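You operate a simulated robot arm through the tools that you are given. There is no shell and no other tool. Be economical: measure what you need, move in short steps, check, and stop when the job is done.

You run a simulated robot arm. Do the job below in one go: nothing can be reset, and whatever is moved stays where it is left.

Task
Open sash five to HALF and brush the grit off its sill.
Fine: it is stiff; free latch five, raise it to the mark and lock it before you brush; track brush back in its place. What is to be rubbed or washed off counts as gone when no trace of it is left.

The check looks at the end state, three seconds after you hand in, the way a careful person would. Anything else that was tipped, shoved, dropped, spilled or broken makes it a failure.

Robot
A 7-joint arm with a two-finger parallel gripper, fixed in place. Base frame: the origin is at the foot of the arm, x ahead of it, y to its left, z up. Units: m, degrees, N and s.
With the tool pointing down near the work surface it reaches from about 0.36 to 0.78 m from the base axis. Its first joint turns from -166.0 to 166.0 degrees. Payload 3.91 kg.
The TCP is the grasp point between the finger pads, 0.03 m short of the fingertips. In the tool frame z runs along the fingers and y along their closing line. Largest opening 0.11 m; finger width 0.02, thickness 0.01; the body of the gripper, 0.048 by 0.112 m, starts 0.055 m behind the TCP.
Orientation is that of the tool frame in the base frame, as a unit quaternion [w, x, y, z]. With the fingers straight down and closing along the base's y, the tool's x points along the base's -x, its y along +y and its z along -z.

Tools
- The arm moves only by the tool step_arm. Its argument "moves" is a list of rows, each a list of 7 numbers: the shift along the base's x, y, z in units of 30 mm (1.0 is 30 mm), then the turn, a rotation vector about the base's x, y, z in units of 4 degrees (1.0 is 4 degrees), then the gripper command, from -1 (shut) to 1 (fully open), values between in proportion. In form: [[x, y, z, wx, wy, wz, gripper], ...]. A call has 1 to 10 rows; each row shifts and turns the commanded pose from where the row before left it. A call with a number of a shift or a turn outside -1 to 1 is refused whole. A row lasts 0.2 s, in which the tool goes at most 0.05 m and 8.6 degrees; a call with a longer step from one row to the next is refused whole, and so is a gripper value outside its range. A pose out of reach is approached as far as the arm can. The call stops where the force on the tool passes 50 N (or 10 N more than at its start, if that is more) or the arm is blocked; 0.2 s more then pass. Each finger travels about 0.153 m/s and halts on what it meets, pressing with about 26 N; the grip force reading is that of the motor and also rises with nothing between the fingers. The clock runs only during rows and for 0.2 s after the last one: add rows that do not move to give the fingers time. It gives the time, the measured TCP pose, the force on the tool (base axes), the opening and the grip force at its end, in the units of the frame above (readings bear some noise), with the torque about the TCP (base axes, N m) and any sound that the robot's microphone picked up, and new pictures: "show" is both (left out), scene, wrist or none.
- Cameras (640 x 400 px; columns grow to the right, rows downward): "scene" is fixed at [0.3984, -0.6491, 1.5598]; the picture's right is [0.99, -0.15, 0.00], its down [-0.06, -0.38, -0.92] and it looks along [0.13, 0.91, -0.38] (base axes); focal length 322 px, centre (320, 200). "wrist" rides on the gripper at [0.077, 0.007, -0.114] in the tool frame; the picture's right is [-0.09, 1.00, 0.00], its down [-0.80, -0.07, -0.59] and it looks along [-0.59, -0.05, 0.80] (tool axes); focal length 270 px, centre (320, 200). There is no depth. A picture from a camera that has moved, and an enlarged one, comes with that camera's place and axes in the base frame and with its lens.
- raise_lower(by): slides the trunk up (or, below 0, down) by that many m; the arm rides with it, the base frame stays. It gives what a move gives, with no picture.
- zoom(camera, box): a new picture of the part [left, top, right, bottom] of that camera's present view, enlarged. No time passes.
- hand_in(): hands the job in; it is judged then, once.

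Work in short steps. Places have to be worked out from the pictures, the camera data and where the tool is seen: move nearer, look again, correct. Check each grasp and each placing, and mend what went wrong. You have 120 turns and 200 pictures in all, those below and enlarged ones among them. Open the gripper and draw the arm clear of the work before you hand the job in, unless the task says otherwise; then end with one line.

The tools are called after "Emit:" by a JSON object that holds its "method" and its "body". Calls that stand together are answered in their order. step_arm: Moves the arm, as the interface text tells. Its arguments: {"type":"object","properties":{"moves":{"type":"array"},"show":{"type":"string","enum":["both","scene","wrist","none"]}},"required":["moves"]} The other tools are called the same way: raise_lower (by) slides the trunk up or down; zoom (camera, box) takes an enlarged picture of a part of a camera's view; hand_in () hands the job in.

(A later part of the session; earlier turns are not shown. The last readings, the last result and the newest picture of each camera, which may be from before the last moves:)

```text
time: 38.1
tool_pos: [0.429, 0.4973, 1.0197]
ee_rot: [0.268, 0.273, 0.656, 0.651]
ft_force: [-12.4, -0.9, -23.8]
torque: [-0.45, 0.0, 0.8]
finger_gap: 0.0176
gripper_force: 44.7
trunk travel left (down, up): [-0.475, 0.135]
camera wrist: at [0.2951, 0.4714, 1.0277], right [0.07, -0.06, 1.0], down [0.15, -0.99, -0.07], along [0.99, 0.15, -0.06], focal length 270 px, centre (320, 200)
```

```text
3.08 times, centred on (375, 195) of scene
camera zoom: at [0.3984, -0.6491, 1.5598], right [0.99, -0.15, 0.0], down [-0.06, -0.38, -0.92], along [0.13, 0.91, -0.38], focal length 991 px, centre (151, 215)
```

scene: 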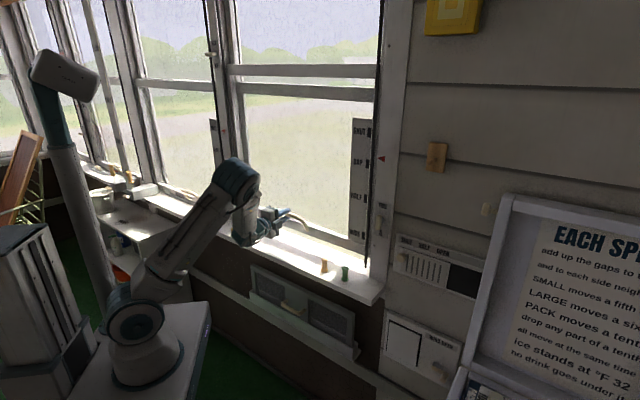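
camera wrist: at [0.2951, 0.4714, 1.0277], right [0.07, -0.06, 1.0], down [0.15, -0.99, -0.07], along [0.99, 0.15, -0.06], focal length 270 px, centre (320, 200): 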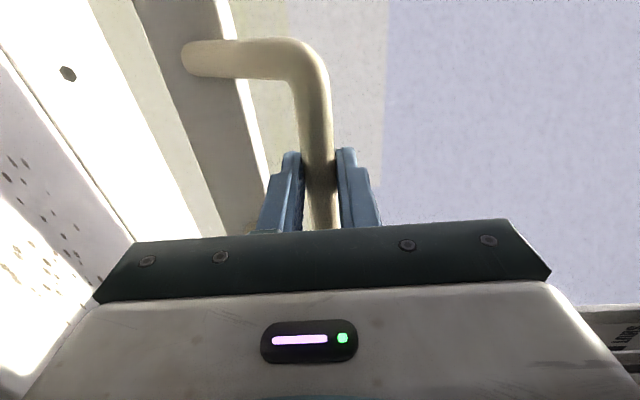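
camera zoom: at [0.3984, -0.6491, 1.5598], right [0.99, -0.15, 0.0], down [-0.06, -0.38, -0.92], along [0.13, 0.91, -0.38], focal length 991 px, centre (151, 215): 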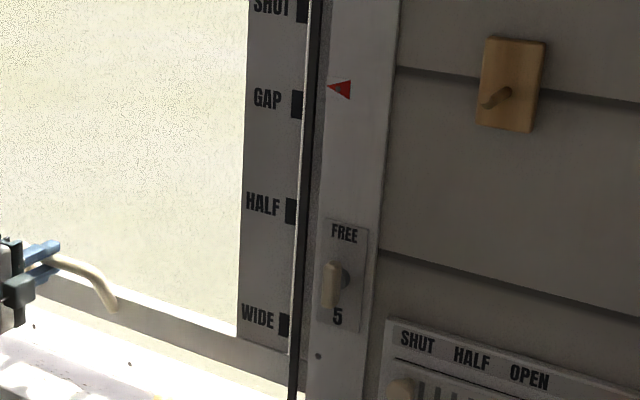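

The sash is rising cleanly, with the GAP mark just under the arrow; HALF needs about 0.15 m more. Lift 0.12 then measure.

Emit:
{"method": "step_arm", "body": {"moves": [[0, 0, 0.4, 0, 0, 0, -1], [0, 0, 0.4, 0, 0, 0, -1], [0, 0, 0.4, 0, 0, 0, -1], [0, 0, 0.4, 0, 0, 0, -1], [0, 0, 0.4, 0, 0, 0, -1], [0, 0, 0.4, 0, 0, 0, -1], [0, 0, 0.4, 0, 0, 0, -1], [0, 0, 0.4, 0, 0, 0, -1], [0, 0, 0.4, 0, 0, 0, -1], [0, 0, 0.4, 0, 0, 0, -1]], "show": "none"}}

Emit:
{"method": "zoom", "body": {"camera": "scene", "box": [350, 130, 400, 190]}}

```text
time: 40.3
tool_pos: [0.4278, 0.4968, 1.139]
ee_rot: [0.267, 0.272, 0.656, 0.651]
ft_force: [-12.2, -4.7, -24.1]
torque: [-0.38, -0.01, 0.72]
finger_gap: 0.0177
gripper_force: 44.9
trunk travel left (down, up): [-0.475, 0.135]
```

```text
6.67 times, centred on (375, 160) of scene
camera zoom: at [0.3984, -0.6491, 1.5598], right [0.99, -0.15, 0.0], down [-0.06, -0.38, -0.92], along [0.13, 0.91, -0.38], focal length 2146 px, centre (-47, 467)
```

zoom: 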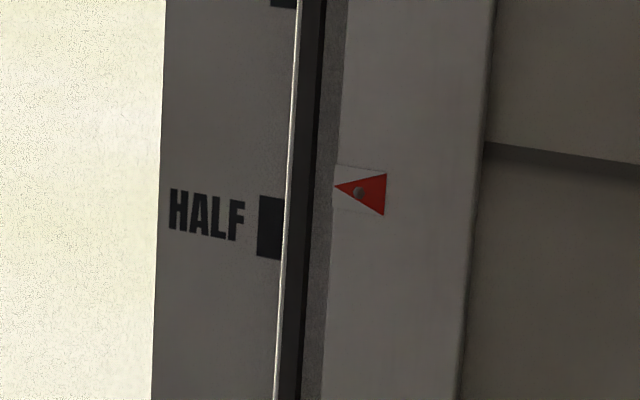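

HALF is ~65 px below its aligned row (judged from how SHUT sat at the start), i.e. ≈33 mm. Lift 30 mm and measure again.

Emit:
{"method": "step_arm", "body": {"moves": [[0, 0, 0.33, 0, 0, 0, -1], [0, 0, 0.33, 0, 0, 0, -1], [0, 0, 0.33, 0, 0, 0, -1]], "show": "none"}}

Emit:
{"method": "zoom", "body": {"camera": "scene", "box": [350, 130, 400, 190]}}

```text
time: 41.1
tool_pos: [0.429, 0.497, 1.1683]
ee_rot: [0.267, 0.274, 0.656, 0.65]
ft_force: [-10.5, -3.9, -24.4]
torque: [-0.38, 0.0, 0.38]
finger_gap: 0.0177
gripper_force: 44.9
trunk travel left (down, up): [-0.475, 0.135]
```

```text
6.67 times, centred on (375, 160) of scene
camera zoom: at [0.3984, -0.6491, 1.5598], right [0.99, -0.15, 0.0], down [-0.06, -0.38, -0.92], along [0.13, 0.91, -0.38], focal length 2146 px, centre (-47, 467)
```

zoom: 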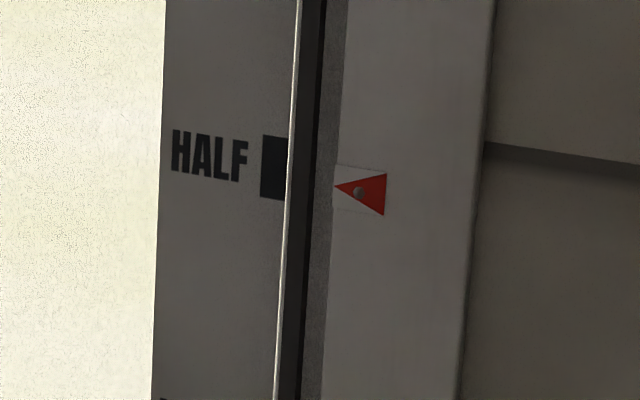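

HALF is within ~5 px (≈2.5 mm) of the aligned row. Nudge up 2.5 mm and re-measure, then compare with a tighter zoom.

Emit:
{"method": "step_arm", "body": {"moves": [[0, 0, 0.09, 0, 0, 0, -1], [0, 0, 0, 0, 0, 0, -1]], "show": "none"}}

Emit:
{"method": "zoom", "body": {"camera": "scene", "box": [345, 135, 405, 265]}}

Emit:
{"method": "zoom", "body": {"camera": "scene", "box": [360, 140, 390, 170]}}

```text
time: 41.7
tool_pos: [0.4289, 0.4962, 1.172]
ee_rot: [0.267, 0.273, 0.656, 0.651]
ft_force: [-10.6, -1.5, -26.7]
torque: [-0.51, 0.08, -0.01]
finger_gap: 0.0176
gripper_force: 45.0
trunk travel left (down, up): [-0.475, 0.135]
```

```text
3.08 times, centred on (375, 200) of scene
camera zoom: at [0.3984, -0.6491, 1.5598], right [0.99, -0.15, 0.0], down [-0.06, -0.38, -0.92], along [0.13, 0.91, -0.38], focal length 991 px, centre (151, 200)
```

zoom: 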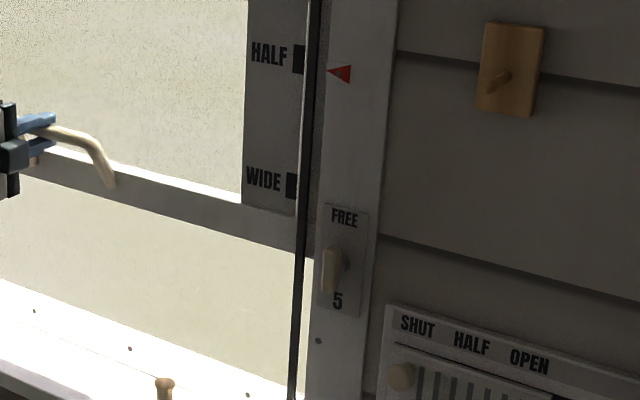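

```text
13.33 times, centred on (375, 155) of scene
camera zoom: at [0.3984, -0.6491, 1.5598], right [0.99, -0.15, 0.0], down [-0.06, -0.38, -0.92], along [0.13, 0.91, -0.38], focal length 4293 px, centre (-413, 800)
```

zoom: 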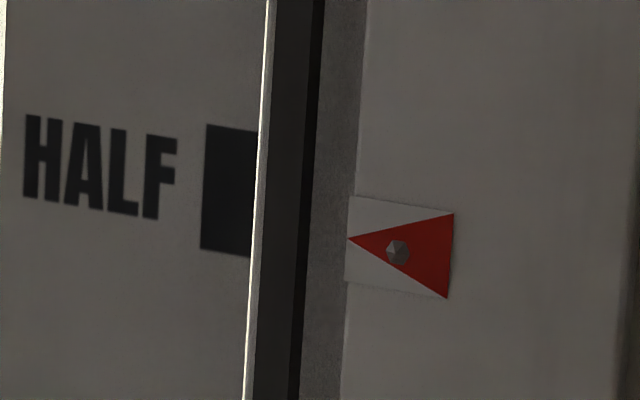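

HALF now sits exactly where SHUT sat at the start relative to the arrow. I open the fingers just slightly to see if friction holds the sash.

Emit:
{"method": "step_arm", "body": {"moves": [[0, 0, 0, 0, 0, 0, -0.45], [0, 0, 0, 0, 0, 0, -0.45], [0, 0, 0, 0, 0, 0, -0.45]], "show": "wrist"}}

Emit:
{"method": "zoom", "body": {"camera": "scene", "box": [360, 140, 390, 170]}}

```text
time: 42.5
tool_pos: [0.4297, 0.4952, 1.1754]
ee_rot: [0.268, 0.274, 0.653, 0.653]
ft_force: [0.3, 0.3, 0.0]
torque: [-0.03, 0.01, 0.02]
finger_gap: 0.0301
gripper_force: 0.0
trunk travel left (down, up): [-0.475, 0.135]
camera wrist: at [0.2962, 0.4703, 1.1822], right [0.07, -0.06, 1.0], down [0.14, -0.99, -0.07], along [0.99, 0.15, -0.06], focal length 270 px, centre (320, 200)
```

wrist: 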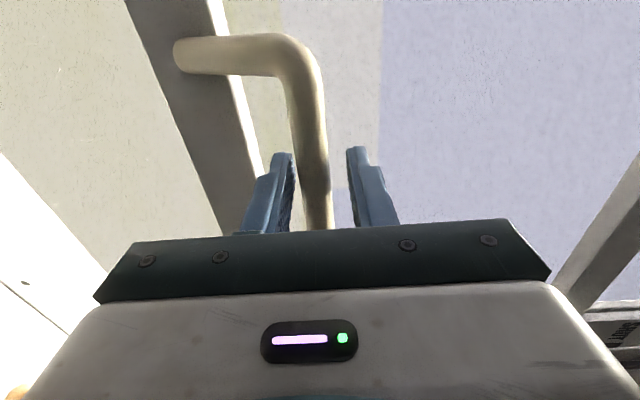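

```text
13.33 times, centred on (375, 155) of scene
camera zoom: at [0.3984, -0.6491, 1.5598], right [0.99, -0.15, 0.0], down [-0.06, -0.38, -0.92], along [0.13, 0.91, -0.38], focal length 4293 px, centre (-413, 800)
```

zoom: 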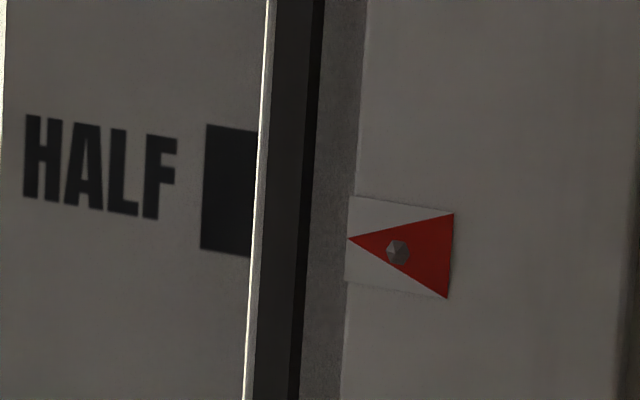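

The sash stays put on its own. Back out and roll −90° while travelling to latch five.

Emit:
{"method": "step_arm", "body": {"moves": [[-0.7, -0.7, -0.05, 0, 0, 0, -0.3], [-0.7, -0.7, 0, 0, 0, 0, -0.3], [-0.7, -0.7, 0, 0, 0, 0, -0.3], [0.44, -0.44, -0.118, -0.707, -0.707, 0, -0.3], [0.44, -0.44, -0.118, -0.707, -0.707, 0, -0.3], [0.44, -0.44, -0.118, -0.707, -0.707, 0, -0.3], [0.44, -0.44, -0.118, -0.707, -0.707, 0, -0.3], [0.44, -0.44, -0.118, -0.707, -0.707, 0, -0.3], [0.44, -0.44, -0.118, -0.707, -0.707, 0, -0.3], [0.44, -0.44, -0.118, -0.707, -0.707, 0, -0.3]], "show": "none"}}

Emit:
{"method": "step_arm", "body": {"moves": [[0.44, -0.44, -0.118, -0.707, -0.707, 0, -0.3], [0.44, -0.44, -0.118, -0.707, -0.707, 0, -0.3], [0.44, -0.44, -0.118, -0.707, -0.707, 0, -0.3], [0.44, -0.44, -0.118, -0.707, -0.707, 0, -0.3], [0.44, -0.44, -0.118, -0.707, -0.707, 0, -0.3], [0.44, -0.44, -0.118, -0.707, -0.707, 0, -0.3], [0.44, -0.44, -0.118, -0.707, -0.707, 0, -0.3], [0.44, -0.44, -0.118, -0.707, -0.707, 0, -0.3], [0.44, -0.44, -0.118, -0.707, -0.707, 0, -0.3], [0.44, -0.44, -0.118, -0.707, -0.707, 0, -0.3]], "show": "none"}}

Emit:
{"method": "step_arm", "body": {"moves": [[0.44, -0.44, -0.118, -0.707, -0.707, 0, -0.3], [0.4, -0.4, -0.118, -0.707, -0.707, 0, -0.3], [0.4, -0.4, -0.118, -0.707, -0.707, 0, -0.3], [0.2, -0.2, -0.118, -0.707, -0.707, 0, -0.3], [0, 0, 0, -0.707, -0.707, 0, -0.3], [0, 0, 0, -0.3, -0.3, 0, -0.3]]}}

```text
time: 44.7
tool_pos: [0.4583, 0.3414, 1.1475]
ee_rot: [0.419, 0.107, 0.701, 0.568]
ft_force: [-0.1, -1.1, 0.4]
torque: [-0.02, 0.02, -0.02]
finger_gap: 0.0387
gripper_force: 0.0
trunk travel left (down, up): [-0.475, 0.135]
```

```text
time: 46.9
tool_pos: [0.5925, 0.2082, 1.1128]
ee_rot: [0.589, -0.137, 0.695, 0.39]
ft_force: [-0.2, -0.5, 0.1]
torque: [0.0, 0.06, 0.01]
finger_gap: 0.0387
gripper_force: 0.0
trunk travel left (down, up): [-0.475, 0.135]
```

```text
time: 48.3
tool_pos: [0.6358, 0.1652, 1.0994]
ee_rot: [0.652, -0.267, 0.655, 0.273]
ft_force: [-0.4, 0.9, 1.1]
torque: [-0.02, -0.01, 0.0]
finger_gap: 0.0386
gripper_force: 0.0
trunk travel left (down, up): [-0.475, 0.135]
camera wrist: at [0.5497, 0.0908, 1.0222], right [-0.7, 0.71, 0.1], down [-0.37, -0.47, 0.8], along [0.61, 0.53, 0.59], focal length 270 px, centre (320, 200)
```

scene: 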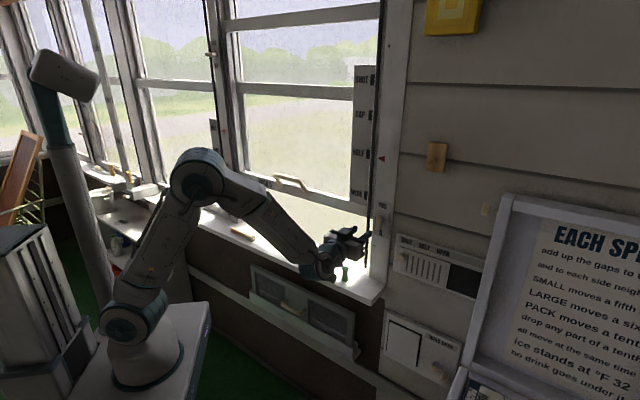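
wrist: 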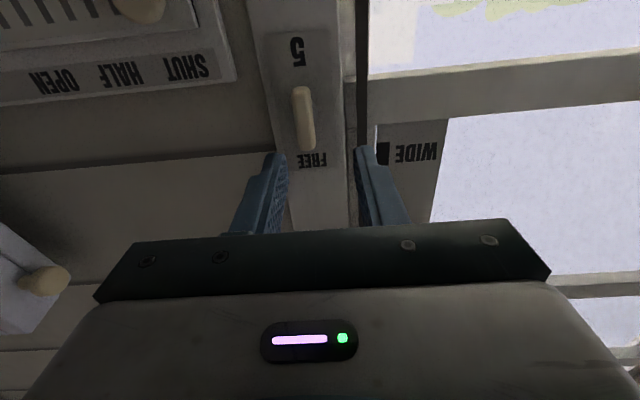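

The lever is ~12 mm to my right; I correct, advance to n≈0.645 and close on it.

Emit:
{"method": "step_arm", "body": {"moves": [[0.28, -0.28, -0.1, 0, 0, 0, -0.3], [0.47, 0.47, 0, 0, 0, 0, -0.3], [0.47, 0.47, 0, 0, 0, 0, -0.3], [0.47, 0.47, 0, 0, 0, 0, -0.3], [0.45, 0.45, 0, 0, 0, 0, -0.3], [0, 0, 0, 0, 0, 0, -1], [0, 0, 0, 0, 0, 0, -1], [0, 0, 0, 0, 0, 0, -1]], "show": "wrist"}}

```text
time: 50.1
tool_pos: [0.698, 0.2114, 1.0964]
ee_rot: [0.652, -0.264, 0.656, 0.273]
ft_force: [11.4, -2.6, 4.8]
torque: [-0.68, 0.75, 0.17]
finger_gap: 0.015
gripper_force: 44.3
trunk travel left (down, up): [-0.475, 0.135]
camera wrist: at [0.6144, 0.1372, 1.0193], right [-0.7, 0.71, 0.1], down [-0.37, -0.47, 0.8], along [0.61, 0.52, 0.59], focal length 270 px, centre (320, 200)
```

wrist: 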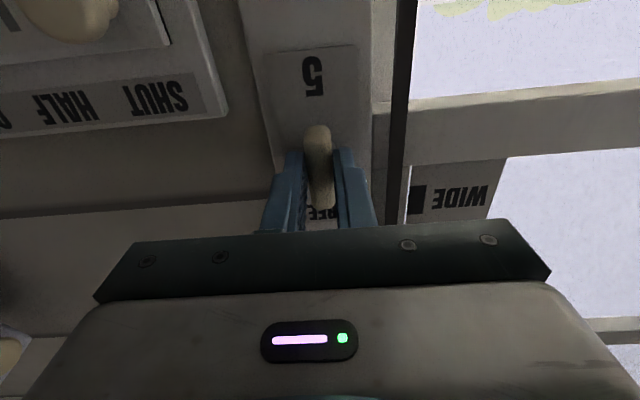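

Gripped on the lever again; turn it back +90° to lock.

Emit:
{"method": "step_arm", "body": {"moves": [[0, 0, 0, 0.707, 0.707, 0, -1], [0, 0, 0, 0.707, 0.707, 0, -1], [0, 0, 0, 0.707, 0.707, 0, -1], [0, 0, 0, 0.707, 0.707, 0, -1], [0, 0, 0, 0.707, 0.707, 0, -1], [0, 0, 0, 0.707, 0.707, 0, -1], [0, 0, 0, 0.707, 0.707, 0, -1], [0, 0, 0, 0.707, 0.707, 0, -1], [0, 0, 0, 0.707, 0.707, 0, -1], [0, 0, 0, 0.707, 0.707, 0, -1]], "show": "none"}}

Emit:
{"method": "step_arm", "body": {"moves": [[0, 0, 0, 0.707, 0.707, 0, -1], [0, 0, 0, 0.707, 0.707, 0, -1], [0, 0, 0, 0.707, 0.707, 0, -1], [0, 0, 0, 0.707, 0.707, 0, -1], [0, 0, 0, 0.707, 0.707, 0, -1], [0, 0, 0, 0.707, 0.707, 0, -1], [0, 0, 0, 0.707, 0.707, 0, -1], [0, 0, 0, 0.707, 0.707, 0, -1], [0, 0, 0, 0.707, 0.707, 0, -1], [0, 0, 0, 0.707, 0.707, 0, -1]], "show": "none"}}

Emit:
{"method": "step_arm", "body": {"moves": [[0, 0, 0, 0.707, 0.707, 0, -1], [0, 0, 0, 0.707, 0.707, 0, -1], [0, 0, 0, 0.35, 0.35, 0, -1]], "show": "wrist"}}

```text
time: 52.3
tool_pos: [0.6991, 0.2132, 1.097]
ee_rot: [0.518, -0.026, 0.707, 0.481]
ft_force: [6.4, -2.3, 11.2]
torque: [-0.17, 0.12, 0.48]
finger_gap: 0.0146
gripper_force: 44.8
trunk travel left (down, up): [-0.475, 0.135]
```

```text
time: 54.5
tool_pos: [0.697, 0.213, 1.0984]
ee_rot: [0.324, 0.216, 0.673, 0.629]
ft_force: [11.8, 10.7, 30.1]
torque: [0.25, -0.41, 0.44]
finger_gap: 0.0151
gripper_force: 44.9
trunk travel left (down, up): [-0.475, 0.135]
```

```text
time: 55.3
tool_pos: [0.6977, 0.214, 1.0994]
ee_rot: [0.267, 0.272, 0.651, 0.656]
ft_force: [11.9, 13.7, 33.2]
torque: [-0.09, -0.68, -0.3]
finger_gap: 0.0147
gripper_force: 45.1
trunk travel left (down, up): [-0.475, 0.135]
camera wrist: at [0.5635, 0.1878, 1.1067], right [0.07, -0.07, 1.0], down [0.15, -0.99, -0.08], along [0.99, 0.15, -0.05], focal length 270 px, centre (320, 200)
```

wrist: 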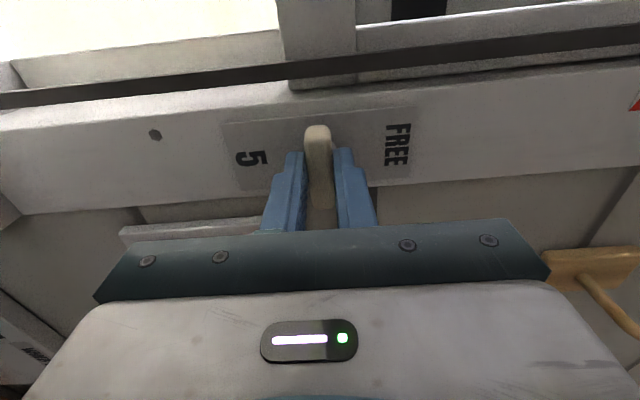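

Lever is horizontal; a slight nudge confirms the stop, then release and back off.

Emit:
{"method": "step_arm", "body": {"moves": [[0, 0, 0.12, 0.35, 0.35, 0, -1], [0, 0, 0, 0.35, 0.35, 0, -1]], "show": "none"}}

Emit:
{"method": "step_arm", "body": {"moves": [[0, 0, 0, -0.35, -0.35, 0, -1], [0, 0, 0, 0, 0, 0, -0.2], [0, 0, 0, 0, 0, 0, -0.2], [-0.6, -0.6, 0, 0, 0, 0, -0.2], [-0.7, -0.7, 0, 0, 0, 0, -0.2], [-0.7, -0.7, 0, 0, 0, 0, -0.2], [-0.7, -0.7, 0, 0, 0, 0, -0.2]], "show": "wrist"}}

Emit:
{"method": "zoom", "body": {"camera": "scene", "box": [340, 140, 420, 260]}}

```text
time: 55.9
tool_pos: [0.6972, 0.2141, 1.1005]
ee_rot: [0.244, 0.296, 0.643, 0.663]
ft_force: [5.1, 9.5, 19.2]
torque: [-0.32, -1.44, 0.62]
finger_gap: 0.0159
gripper_force: 45.2
trunk travel left (down, up): [-0.475, 0.135]
```

```text
time: 57.5
tool_pos: [0.6168, 0.1303, 1.0999]
ee_rot: [0.255, 0.286, 0.648, 0.658]
ft_force: [-0.6, 0.0, 0.5]
torque: [0.0, 0.01, 0.03]
finger_gap: 0.044
gripper_force: 0.1
trunk travel left (down, up): [-0.475, 0.135]
camera wrist: at [0.4841, 0.1049, 1.1111], right [0.1, -0.09, 0.99], down [0.14, -0.98, -0.1], along [0.98, 0.15, -0.08], focal length 270 px, centre (320, 200)
```

wrist: 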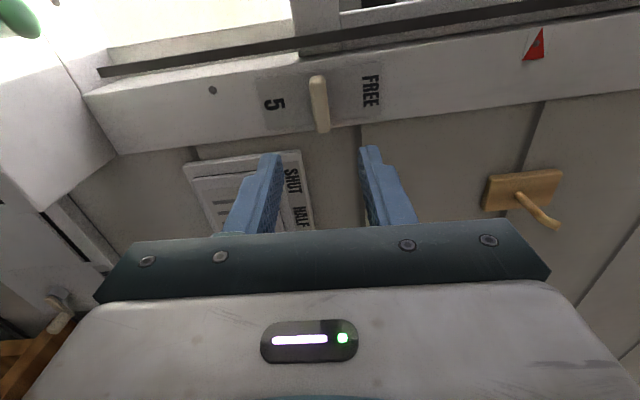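

```text
3.33 times, centred on (380, 200) of scene
camera zoom: at [0.3984, -0.6491, 1.5598], right [0.99, -0.15, 0.0], down [-0.06, -0.38, -0.92], along [0.13, 0.91, -0.38], focal length 1073 px, centre (120, 200)
```

zoom: 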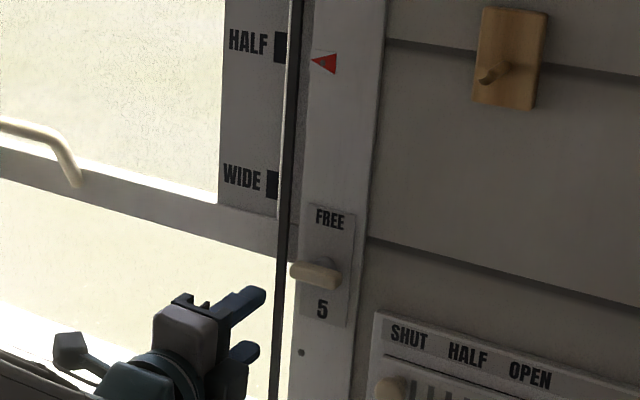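

Latch is locked with HALF at the arrow. Next the brush: I pitch the tool down and travel left along the wall at a safe standoff to look at the brush from above.

Emit:
{"method": "step_arm", "body": {"moves": [[0, 0, 0, -0.35, -0.35, 0, 0], [-0.5, 0.5, 0, -0.707, 0.707, 0, 0], [-0.5, 0.5, 0, -0.707, 0.707, 0, 0], [-0.5, 0.5, 0, -0.707, 0.707, 0, 0], [-0.5, 0.5, 0, -0.707, 0.707, 0, 0], [-0.5, 0.5, 0, -0.707, 0.707, 0, 0], [-0.5, 0.5, 0, -0.707, 0.707, 0, 0], [-0.5, 0.5, 0, -0.707, 0.707, 0, 0], [-0.5, 0.5, 0, -0.707, 0.707, 0, 0], [-0.5, 0.5, 0, -0.707, 0.707, 0, 0]], "show": "none"}}

Emit:
{"method": "step_arm", "body": {"moves": [[-0.7, 0.7, 0, -0.707, 0.707, 0, 0], [-0.7, 0.7, 0, -0.707, 0.707, 0, 0], [-0.7, 0.7, 0, -0.707, 0.707, 0, 0], [-0.7, 0.7, 0, -0.707, 0.707, 0, 0], [-0.7, 0.7, 0, -0.707, 0.707, 0, 0], [-0.7, 0.7, 0, -0.707, 0.707, 0, 0], [-0.7, 0.7, 0, -0.707, 0.707, 0, 0], [-0.7, 0.7, 0, -0.707, 0.707, 0, 0], [-0.7, 0.7, 0, -0.707, 0.707, 0, 0], [-0.7, 0.7, 0, -0.707, 0.707, 0, 0]]}}

```text
time: 59.7
tool_pos: [0.481, 0.2676, 1.0996]
ee_rot: [0.17, 0.345, 0.823, 0.418]
ft_force: [-0.7, 0.5, 1.1]
torque: [0.01, -0.02, -0.01]
finger_gap: 0.0549
gripper_force: 0.1
trunk travel left (down, up): [-0.475, 0.135]
```

```text
time: 61.7
tool_pos: [0.3173, 0.4305, 1.1421]
ee_rot: [-0.011, 0.397, 0.894, 0.207]
ft_force: [-0.3, 0.0, -0.4]
torque: [-0.03, -0.01, 0.03]
finger_gap: 0.0549
gripper_force: 0.1
trunk travel left (down, up): [-0.475, 0.135]
stopped in row 9: the arm was blocked; the commanded pose is now the measured one
camera wrist: at [0.2532, 0.4465, 1.263], right [0.77, 0.53, 0.34], down [0.41, -0.83, 0.37], along [0.48, -0.14, -0.86], focal length 270 px, centre (320, 200)
```

scene: 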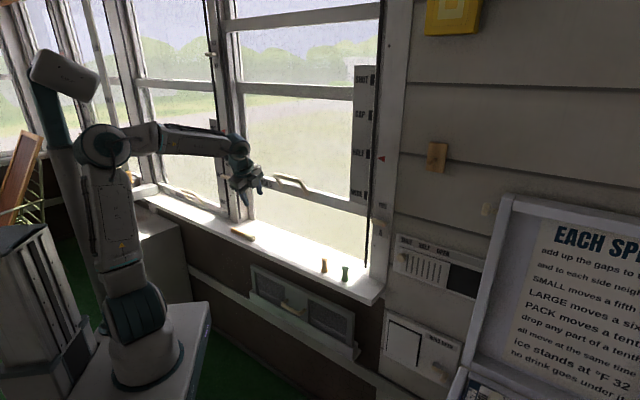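
wrist: 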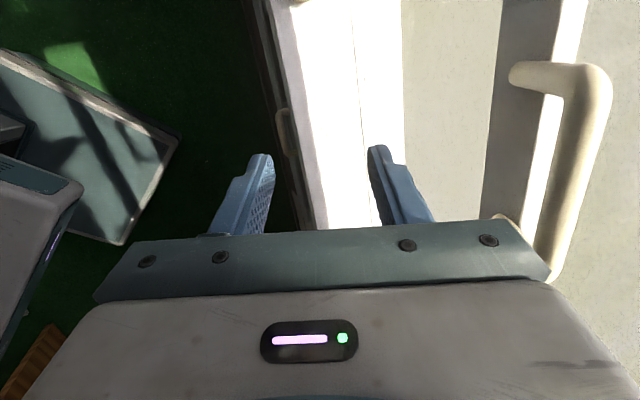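

The arm stalled (no tool force) and tilted ~10° off, likely a joint limit. I draw back slightly from the wall and lower to see if it frees.

Emit:
{"method": "step_arm", "body": {"moves": [[-0.4, -0.4, -0.3, 0, 0, 0, 0], [-0.4, -0.4, -0.3, 0, 0, 0, 0], [-0.4, -0.4, -0.3, 0, 0, 0, 0]]}}

```text
time: 62.5
tool_pos: [0.279, 0.396, 1.1135]
ee_rot: [-0.013, 0.396, 0.895, 0.207]
ft_force: [-0.6, -0.2, 0.3]
torque: [0.0, -0.01, -0.03]
finger_gap: 0.0548
gripper_force: 0.0
trunk travel left (down, up): [-0.475, 0.135]
camera wrist: at [0.2172, 0.4117, 1.2351], right [0.77, 0.54, 0.34], down [0.41, -0.83, 0.37], along [0.48, -0.14, -0.86], focal length 270 px, centre (320, 200)
```

scene: 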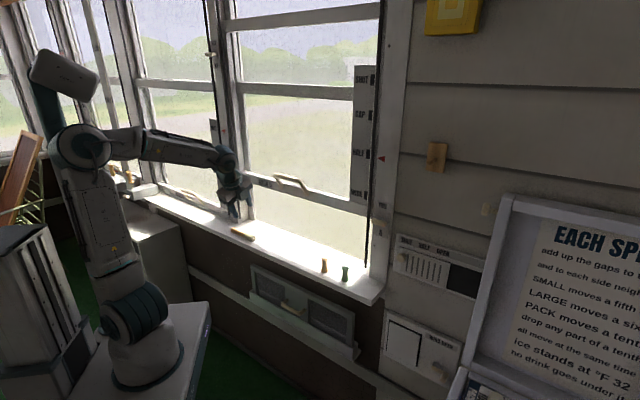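
wrist: 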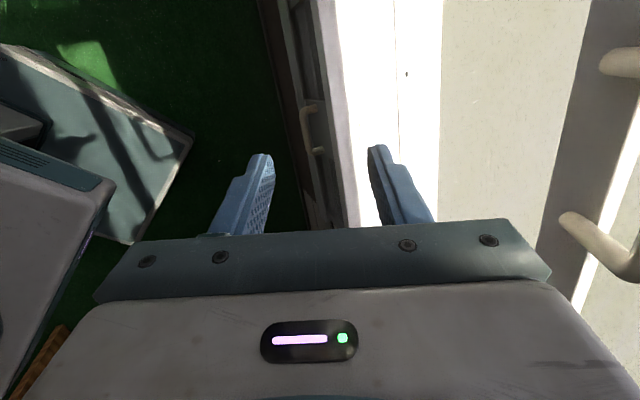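

Free again. I level the tool and continue left to above the brush.

Emit:
{"method": "step_arm", "body": {"moves": [[0, 0, 0, -0.707, -0.707, 0, 0], [0, 0, 0, -0.707, -0.707, 0, 0], [0, 0, 0, -0.46, -0.46, 0, 0], [-0.6, 0.6, 0, -0.707, 0.707, 0, 0], [-0.6, 0.6, 0, -0.707, 0.707, 0, 0], [-0.6, 0.6, 0, 0, 0, 0, 0], [-0.6, 0.6, 0, 0, 0, 0, 0], [-0.6, 0.6, 0, 0, 0, 0, 0], [-0.6, 0.6, 0, 0, 0, 0, 0]]}}

Emit:
{"method": "zoom", "body": {"camera": "scene", "box": [350, 130, 400, 190]}}

```text
time: 63.5
tool_pos: [0.2771, 0.3998, 1.1316]
ee_rot: [-0.01, 0.389, 0.904, 0.178]
ft_force: [-0.3, 0.1, 0.1]
torque: [-0.02, 0.02, -0.02]
finger_gap: 0.0549
gripper_force: 0.1
trunk travel left (down, up): [-0.475, 0.135]
stopped in row 4: the arm was blocked; the commanded pose is now the measured one
camera wrist: at [0.2151, 0.4213, 1.2519], right [0.77, 0.57, 0.3], down [0.44, -0.8, 0.41], along [0.47, -0.18, -0.86], focal length 270 px, centre (320, 200)
```

scene: 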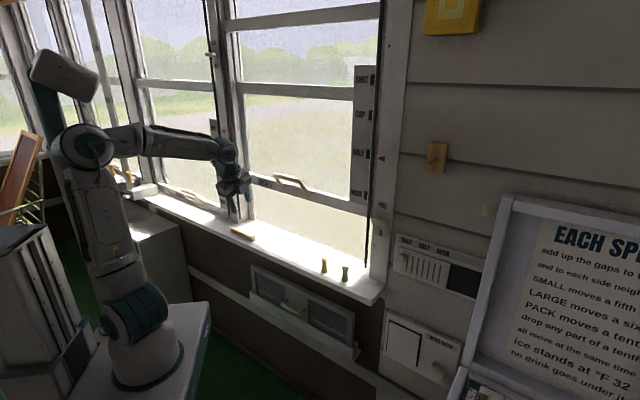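
wrist: 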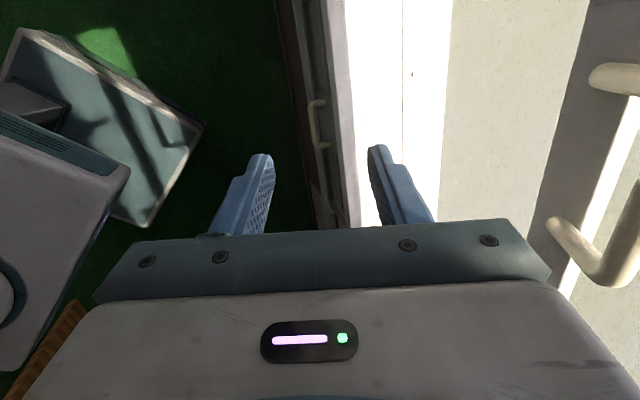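

```text
6.67 times, centred on (375, 160) of scene
camera zoom: at [0.3984, -0.6491, 1.5598], right [0.99, -0.15, 0.0], down [-0.06, -0.38, -0.92], along [0.13, 0.91, -0.38], focal length 2146 px, centre (-47, 467)
```

zoom: 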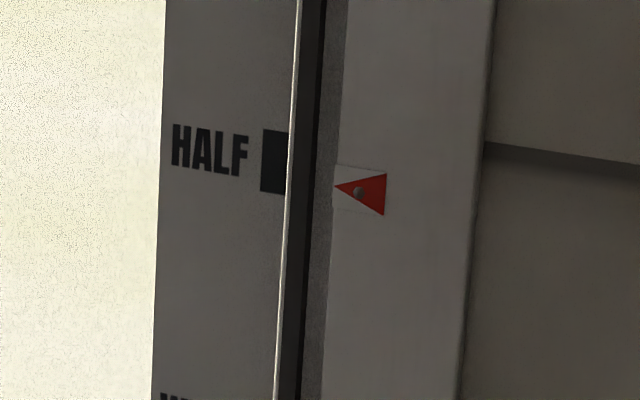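

HALF remains aligned. The block is a wrist joint limit in this yaw; I'll flip the tool 180° (camera on the right side instead), starting with yaw in the free direction.

Emit:
{"method": "step_arm", "body": {"moves": [[-0.2, -0.2, 0.1, 0, 0, 1, 0], [-0.2, -0.2, 0.1, 0, 0, 1, 0], [-0.2, -0.2, 0.1, 0, 0, 1, 0], [-0.2, -0.2, 0.1, 0, 0, 1, 0], [0, 0, 0, 0, 0, 1, 0], [0, 0, 0, 0, 0, 1, 0], [0, 0, 0, 0, 0, 1, 0], [0, 0, 0, 0, 0, 1, 0], [0, 0, 0, 0, 0, 1, 0], [0, 0, 0, 0, 0, 1, 0]], "show": "none"}}

Emit:
{"method": "step_arm", "body": {"moves": [[0, 0, 0, 0, 0, 1, 0], [0, 0, 0, 0, 0, 1, 0], [0, 0, 0, 0, 0, 1, 0], [0, 0, 0, 0, 0, 1, 0], [0, 0, 0, 0, 0, 1, 0], [0, 0, 0, 0, 0, 1, 0], [0, 0, 0, 0, 0, 1, 0], [0, 0, 0, 0, 0, 1, 0], [0, 0, 0, 0, 0, 1, 0], [0, 0, 0, 0, 0, 1, 0]], "show": "none"}}

```text
time: 65.7
tool_pos: [0.2525, 0.3768, 1.142]
ee_rot: [-0.07, 0.057, 0.982, 0.164]
ft_force: [-0.2, 0.2, -1.1]
torque: [0.01, -0.02, -0.02]
finger_gap: 0.0551
gripper_force: 0.2
trunk travel left (down, up): [-0.475, 0.135]
```

```text
time: 67.8
tool_pos: [0.2521, 0.3774, 1.1429]
ee_rot: [-0.121, -0.283, 0.943, 0.13]
ft_force: [-0.8, -0.2, 1.0]
torque: [0.04, 0.01, 0.0]
finger_gap: 0.0551
gripper_force: 0.0
trunk travel left (down, up): [-0.475, 0.135]
```

Correct the lean to vertical and continue the yaw.

Emit:
{"method": "step_arm", "body": {"moves": [[0, 0, 0, -0.5, -0.86, 0, 0], [0, 0, 0, -0.5, -0.86, 0, 0], [0, 0, 0, -0.5, -0.86, 0, 0], [0, 0, 0, -0.5, -0.86, 0, 0], [0, 0, 0, -0.5, -0.86, 0, 0], [0, 0, 0, 0, 0, 1, 0], [0, 0, 0, 0, 0, 1, 0], [0, 0, 0, 0, 0, 1, 0], [0, 0, 0, 0, 0, 1, 0], [0, 0, 0, 0, 0, 1, 0]], "show": "none"}}

Emit:
{"method": "step_arm", "body": {"moves": [[0, 0, 0, 0, 0, 1, 0], [0, 0, 0, 0, 0, 1, 0], [0, 0, 0, 0, 0, 1, 0], [0, 0, 0, 0, 0, 1, 0], [0, 0, 0, 0, 0, 1, 0], [0, 0, 0, 0, 0, 1, 0], [0, 0, 0, 0, 0, 1, 0], [0, 0, 0, 0, 0, 1, 0], [0, 0, 0, 0, 0, 1, 0], [0, 0, 0, 0, 0, 1, 0]], "show": "none"}}

Emit:
{"method": "step_arm", "body": {"moves": [[0, 0, 0, 0, 0, 1, 0], [0, 0, 0, 0, 0, 1, 0], [0, 0, 0, 0, 0, 1, 0], [0, 0, 0, 0, 0, 1, 0], [0, 0, 0, 0, 0, 1, 0], [0, 0, 0, 0, 0, 1, 0], [0, 0, 0, 0, 0, 1, 0], [0, 0, 0, 0, 0, 1, 0], [0, 0, 0, 0, 0, 0, 0]]}}

```text
time: 70.0
tool_pos: [0.2518, 0.3764, 1.1431]
ee_rot: [-0.003, -0.45, 0.893, 0.003]
ft_force: [0.4, 0.4, -0.6]
torque: [0.02, 0.01, 0.02]
finger_gap: 0.0551
gripper_force: 0.0
trunk travel left (down, up): [-0.475, 0.135]
```

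```text
time: 72.2
tool_pos: [0.2526, 0.3758, 1.1435]
ee_rot: [0.005, 0.728, -0.686, -0.003]
ft_force: [0.6, -0.5, 0.6]
torque: [-0.03, 0.01, -0.02]
finger_gap: 0.055
gripper_force: 0.1
trunk travel left (down, up): [-0.475, 0.135]
```

```text
time: 74.2
tool_pos: [0.2522, 0.3767, 1.1416]
ee_rot: [0.005, 0.889, -0.458, -0.001]
ft_force: [-0.8, -0.4, -1.4]
torque: [0.04, 0.0, -0.02]
finger_gap: 0.0551
gripper_force: 0.1
trunk travel left (down, up): [-0.475, 0.135]
camera wrist: at [0.2935, 0.3118, 1.257], right [-0.86, -0.51, 0.01], down [-0.4, 0.7, 0.59], along [-0.31, 0.51, -0.81], focal length 270 px, centre (320, 200)
```

scene: 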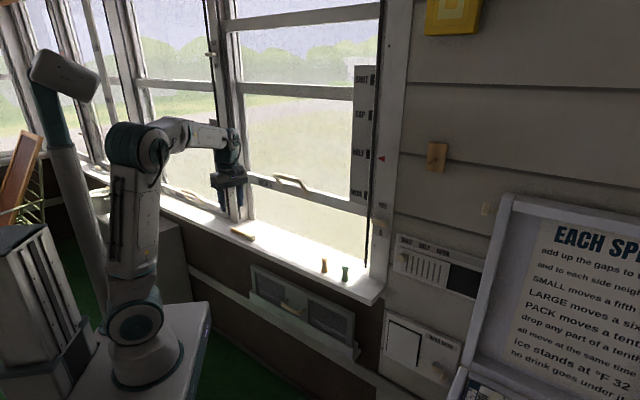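
wrist: 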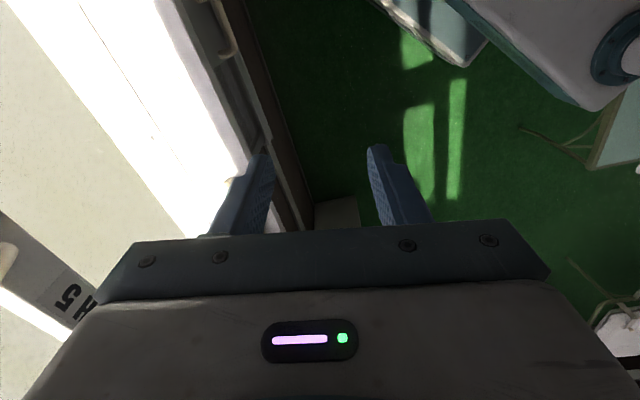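

Nearly there; finish yaw (9.5°) and move over toward the brush for a look.

Emit:
{"method": "step_arm", "body": {"moves": [[-0.25, 0.9, -0.4, 0, 0, 0.8, 0], [-0.25, 0.9, -0.5, 0, 0, 0.8, 0], [-0.25, 0.9, -0.5, 0, 0, 0.8, 0], [-0.25, 0.9, -0.5, 0, 0, 0, 0], [-0.25, 0.9, -0.5, 0, 0, 0, 0], [-0.25, 0.9, -0.5, 0, 0, 0, 0], [-0.25, 0.9, -0.5, 0, 0, 0, 0]]}}

Emit:
{"method": "zoom", "body": {"camera": "scene", "box": [200, 170, 300, 250]}}

```text
time: 75.8
tool_pos: [0.1968, 0.5676, 1.04]
ee_rot: [0.004, 0.924, -0.382, -0.001]
ft_force: [-0.1, 0.6, 0.5]
torque: [-0.01, -0.03, 0.02]
finger_gap: 0.055
gripper_force: 0.1
trunk travel left (down, up): [-0.475, 0.135]
camera wrist: at [0.2489, 0.5092, 1.1545], right [-0.77, -0.64, 0.01], down [-0.51, 0.62, 0.59], along [-0.38, 0.45, -0.81], focal length 270 px, centre (320, 200)
```

scene: 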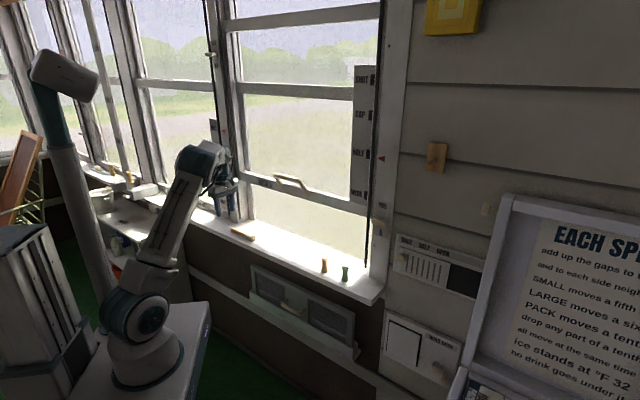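
wrist: 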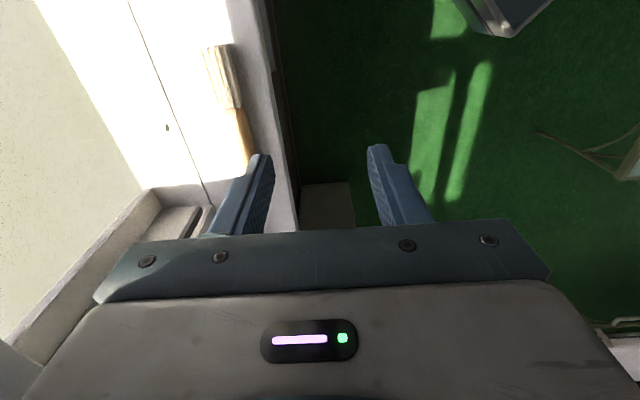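

```text
5.00 times, centred on (250, 210) of scene
camera zoom: at [0.3984, -0.6491, 1.5598], right [0.99, -0.15, 0.0], down [-0.06, -0.38, -0.92], along [0.13, 0.91, -0.38], focal length 1610 px, centre (670, 150)
```

zoom: 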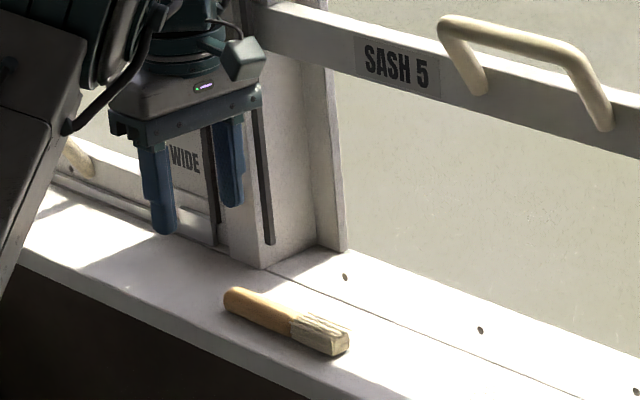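

Brush: axis along u, handle around u=-0.30, n≈0.628. I position above with a 12° lean to keep the gripper body off the mullion.

Emit:
{"method": "step_arm", "body": {"moves": [[0.26, 0.71, -0.3, 0.707, -0.707, 0, 0], [0.26, 0.71, -0.6, 0.707, -0.707, 0, 0], [0.26, 0.71, -0.6, 0.707, -0.707, 0, 0], [0.22, 0.65, -0.6, 0, 0, 0, 0], [0, 0, -0.5, 0, 0, 0, 0]]}}

Emit:
{"method": "zoom", "body": {"camera": "scene", "box": [200, 170, 300, 250]}}

```text
time: 77.0
tool_pos: [0.2293, 0.648, 0.9626]
ee_rot: [-0.091, 0.919, -0.381, 0.039]
ft_force: [0.3, 0.4, 0.3]
torque: [0.05, 0.01, -0.05]
finger_gap: 0.0549
gripper_force: 0.0
trunk travel left (down, up): [-0.475, 0.135]
camera wrist: at [0.2639, 0.5739, 1.0731], right [-0.75, -0.63, -0.2], down [-0.6, 0.53, 0.59], along [-0.27, 0.57, -0.78], focal length 270 px, centre (320, 200)
```

scene: 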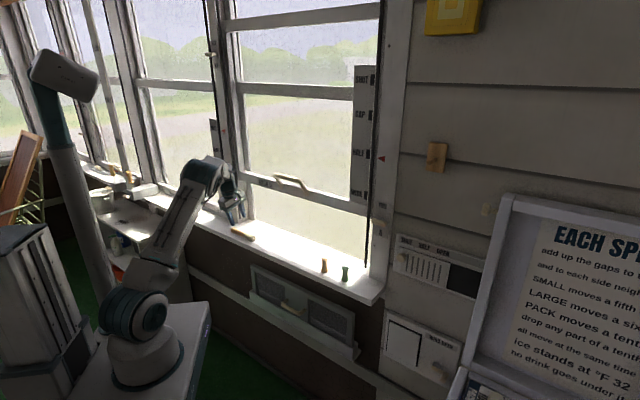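
wrist: 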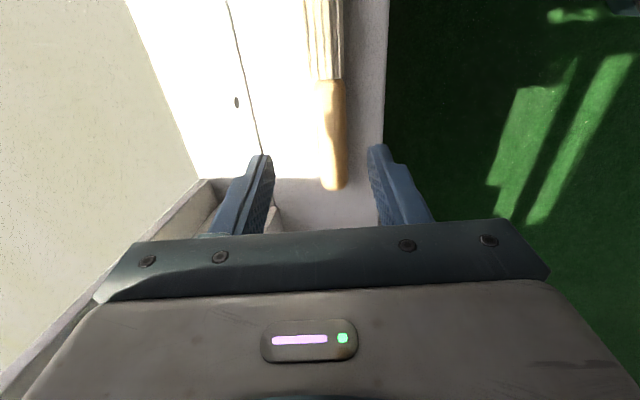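

```text
5.00 times, centred on (250, 210) of scene
camera zoom: at [0.3984, -0.6491, 1.5598], right [0.99, -0.15, 0.0], down [-0.06, -0.38, -0.92], along [0.13, 0.91, -0.38], focal length 1610 px, centre (670, 150)
```

zoom: 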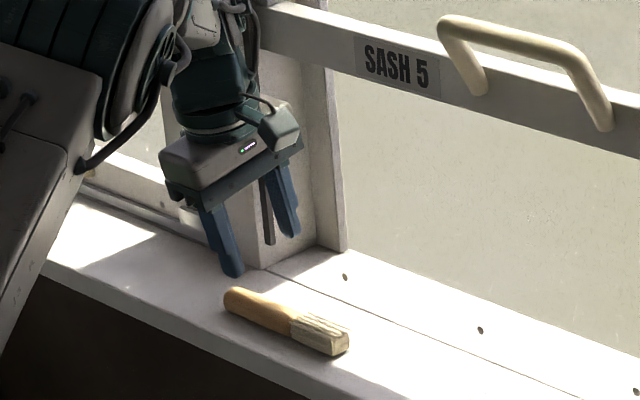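

Handle spans u −0.351…−0.263, ⌀≈20 mm. Descend around its middle.

Emit:
{"method": "step_arm", "body": {"moves": [[-0.1, 0.28, -0.4, 0, 0, 0, 0], [0, 0, -0.5, 0, 0, 0, 0], [0, 0, -0.4, 0, 0, 0, 0], [0, 0, -0.3, 0, 0, 0, 0], [0, 0, -0.2, 0, 0, 0, 0]]}}

Emit:
{"method": "zoom", "body": {"camera": "scene", "box": [215, 195, 275, 245]}}

```text
time: 78.2
tool_pos: [0.2272, 0.6571, 0.9086]
ee_rot: [-0.091, 0.92, -0.38, 0.039]
ft_force: [-0.9, -1.1, -0.3]
torque: [-0.02, 0.01, 0.0]
finger_gap: 0.0551
gripper_force: 0.0
trunk travel left (down, up): [-0.475, 0.135]
camera wrist: at [0.2617, 0.5826, 1.0194], right [-0.75, -0.63, -0.2], down [-0.6, 0.53, 0.59], along [-0.27, 0.57, -0.78], focal length 270 px, centre (320, 200)
```

scene: 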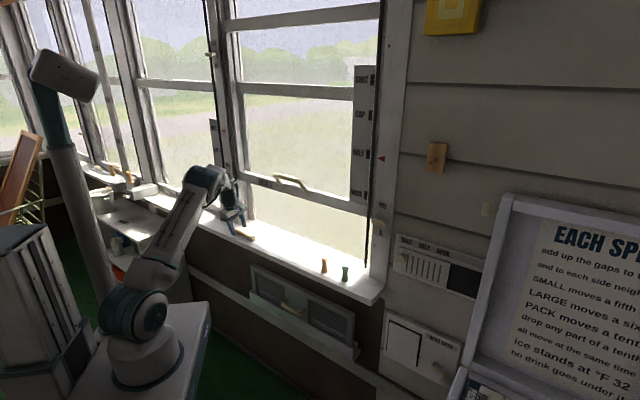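
wrist: 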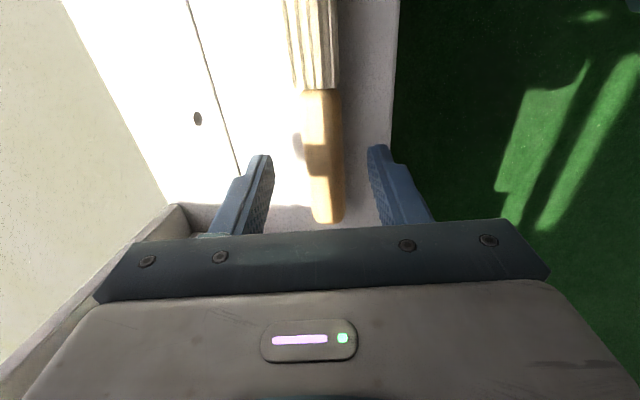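

```text
8.00 times, centred on (245, 220) of scene
camera zoom: at [0.3984, -0.6491, 1.5598], right [0.99, -0.15, 0.0], down [-0.06, -0.38, -0.92], along [0.13, 0.91, -0.38], focal length 2576 px, centre (920, 40)
```

zoom: 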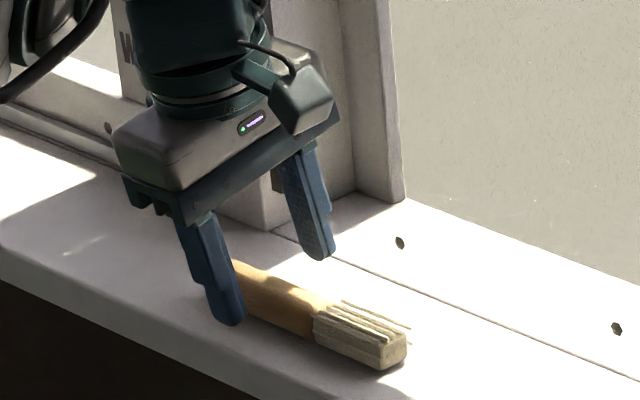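

Fingers straddle the handle without touching the sill. Lower 6 mm more and close.

Emit:
{"method": "step_arm", "body": {"moves": [[0, 0, -0.1, 0, 0, 0, 0], [0, 0, -0.1, 0, 0, 0, 0], [0, 0, 0, 0, 0, 0, -1], [0, 0, 0, 0, 0, 0, -1], [0, 0, 0, 0, 0, 0, -1]], "show": "wrist"}}

Emit:
{"method": "zoom", "body": {"camera": "scene", "box": [215, 195, 275, 245]}}

```text
time: 79.5
tool_pos: [0.2274, 0.6566, 0.9026]
ee_rot: [-0.092, 0.919, -0.38, 0.039]
ft_force: [-0.4, -0.7, 2.3]
torque: [-0.02, 0.02, -0.03]
finger_gap: 0.0241
gripper_force: 25.8
trunk travel left (down, up): [-0.475, 0.135]
camera wrist: at [0.2611, 0.5826, 1.0139], right [-0.75, -0.63, -0.2], down [-0.6, 0.53, 0.59], along [-0.27, 0.57, -0.78], focal length 270 px, centre (320, 200)
```

wrist: 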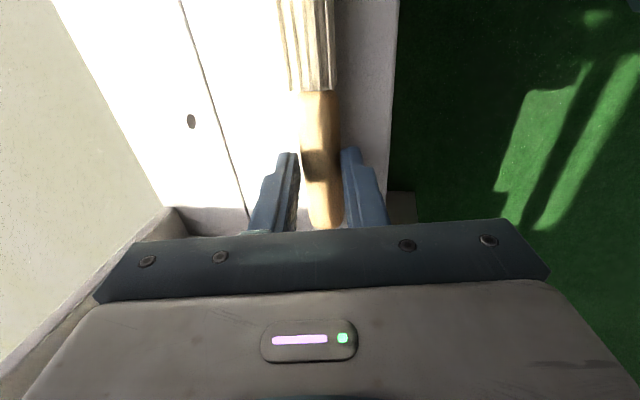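

```text
8.00 times, centred on (245, 220) of scene
camera zoom: at [0.3984, -0.6491, 1.5598], right [0.99, -0.15, 0.0], down [-0.06, -0.38, -0.92], along [0.13, 0.91, -0.38], focal length 2576 px, centre (920, 40)
```

zoom: 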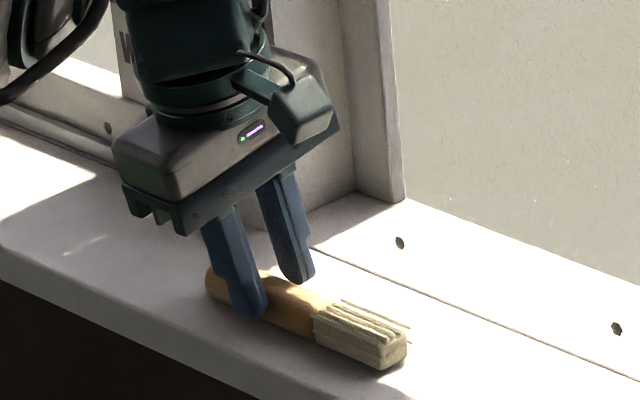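

Gripped at gap 24 mm; I note this pose (0.2274, 0.6566, 0.9026) for the return. Lift 60 mm and check.

Emit:
{"method": "step_arm", "body": {"moves": [[0, 0, 0, 0, 0, 0, -1], [0, 0, 0.3, 0, 0, 0, -1], [0, 0, 0.5, 0, 0, 0, -1], [0, 0, 0.6, 0, 0, 0, -1], [0, 0, 0.6, 0, 0, 0, -1]]}}

Emit:
{"method": "zoom", "body": {"camera": "scene", "box": [215, 195, 275, 245]}}

```text
time: 80.7
tool_pos: [0.2278, 0.6588, 0.9626]
ee_rot: [-0.091, 0.919, -0.381, 0.04]
ft_force: [0.3, 0.1, -0.6]
torque: [-0.01, 0.0, 0.03]
finger_gap: 0.0233
gripper_force: 26.7
trunk travel left (down, up): [-0.475, 0.135]
camera wrist: at [0.2617, 0.5837, 1.0729], right [-0.75, -0.63, -0.2], down [-0.6, 0.53, 0.59], along [-0.27, 0.57, -0.78], focal length 270 px, centre (320, 200)
```

scene: 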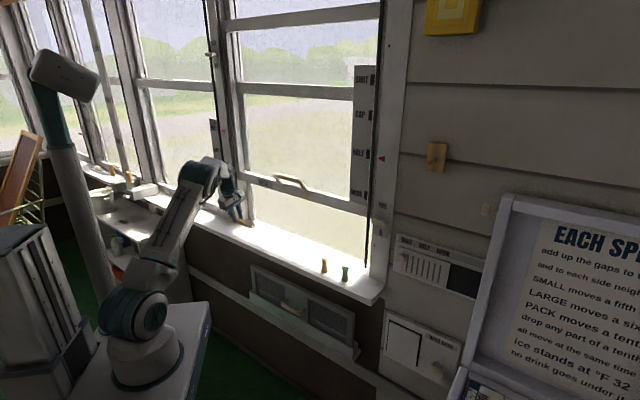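
wrist: 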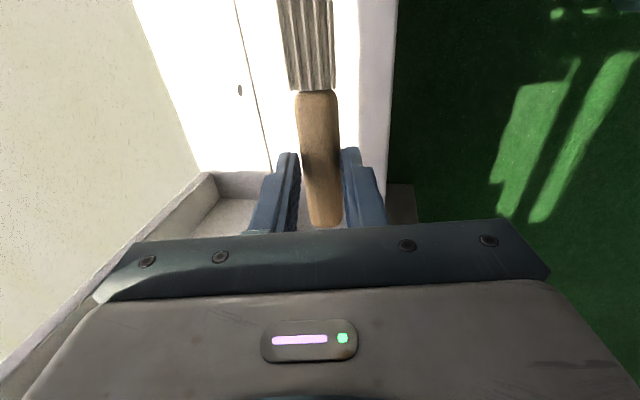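

```text
8.00 times, centred on (245, 220) of scene
camera zoom: at [0.3984, -0.6491, 1.5598], right [0.99, -0.15, 0.0], down [-0.06, -0.38, -0.92], along [0.13, 0.91, -0.38], focal length 2576 px, centre (920, 40)
```

zoom: 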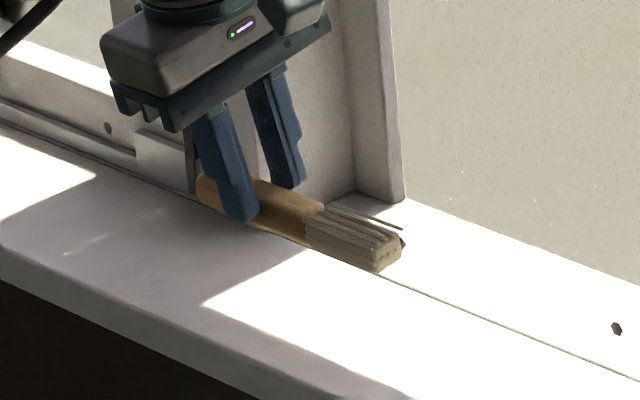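

Brush is held firmly. Look at where the grit lies now.

Emit:
{"method": "zoom", "body": {"camera": "scene", "box": [240, 205, 330, 275]}}

Emit:
{"method": "zoom", "body": {"camera": "scene", "box": [310, 235, 390, 305]}}

```text
5.71 times, centred on (285, 240) of scene
camera zoom: at [0.3984, -0.6491, 1.5598], right [0.99, -0.15, 0.0], down [-0.06, -0.38, -0.92], along [0.13, 0.91, -0.38], focal length 1840 px, centre (520, -29)
```

zoom: 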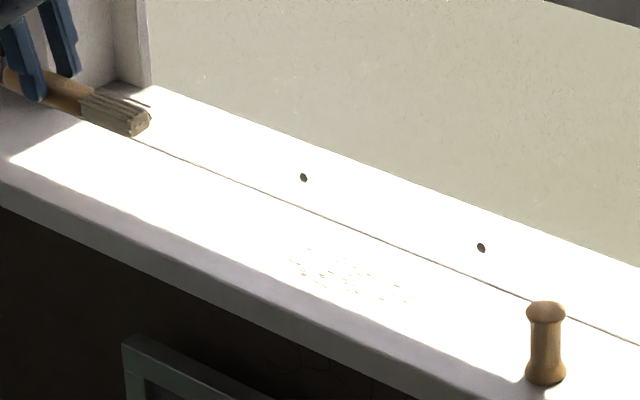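

```text
5.71 times, centred on (350, 270) of scene
camera zoom: at [0.3984, -0.6491, 1.5598], right [0.99, -0.15, 0.0], down [-0.06, -0.38, -0.92], along [0.13, 0.91, -0.38], focal length 1840 px, centre (149, -200)
```

zoom: 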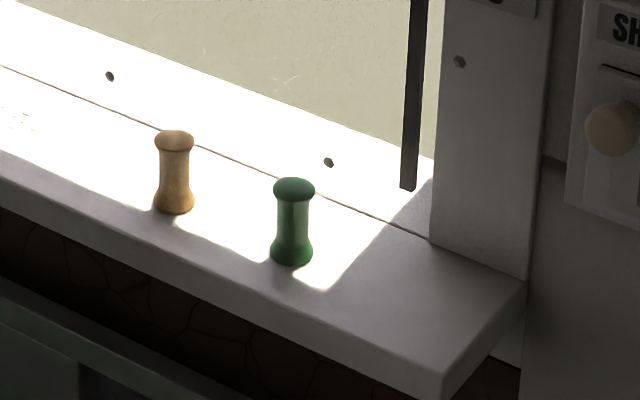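

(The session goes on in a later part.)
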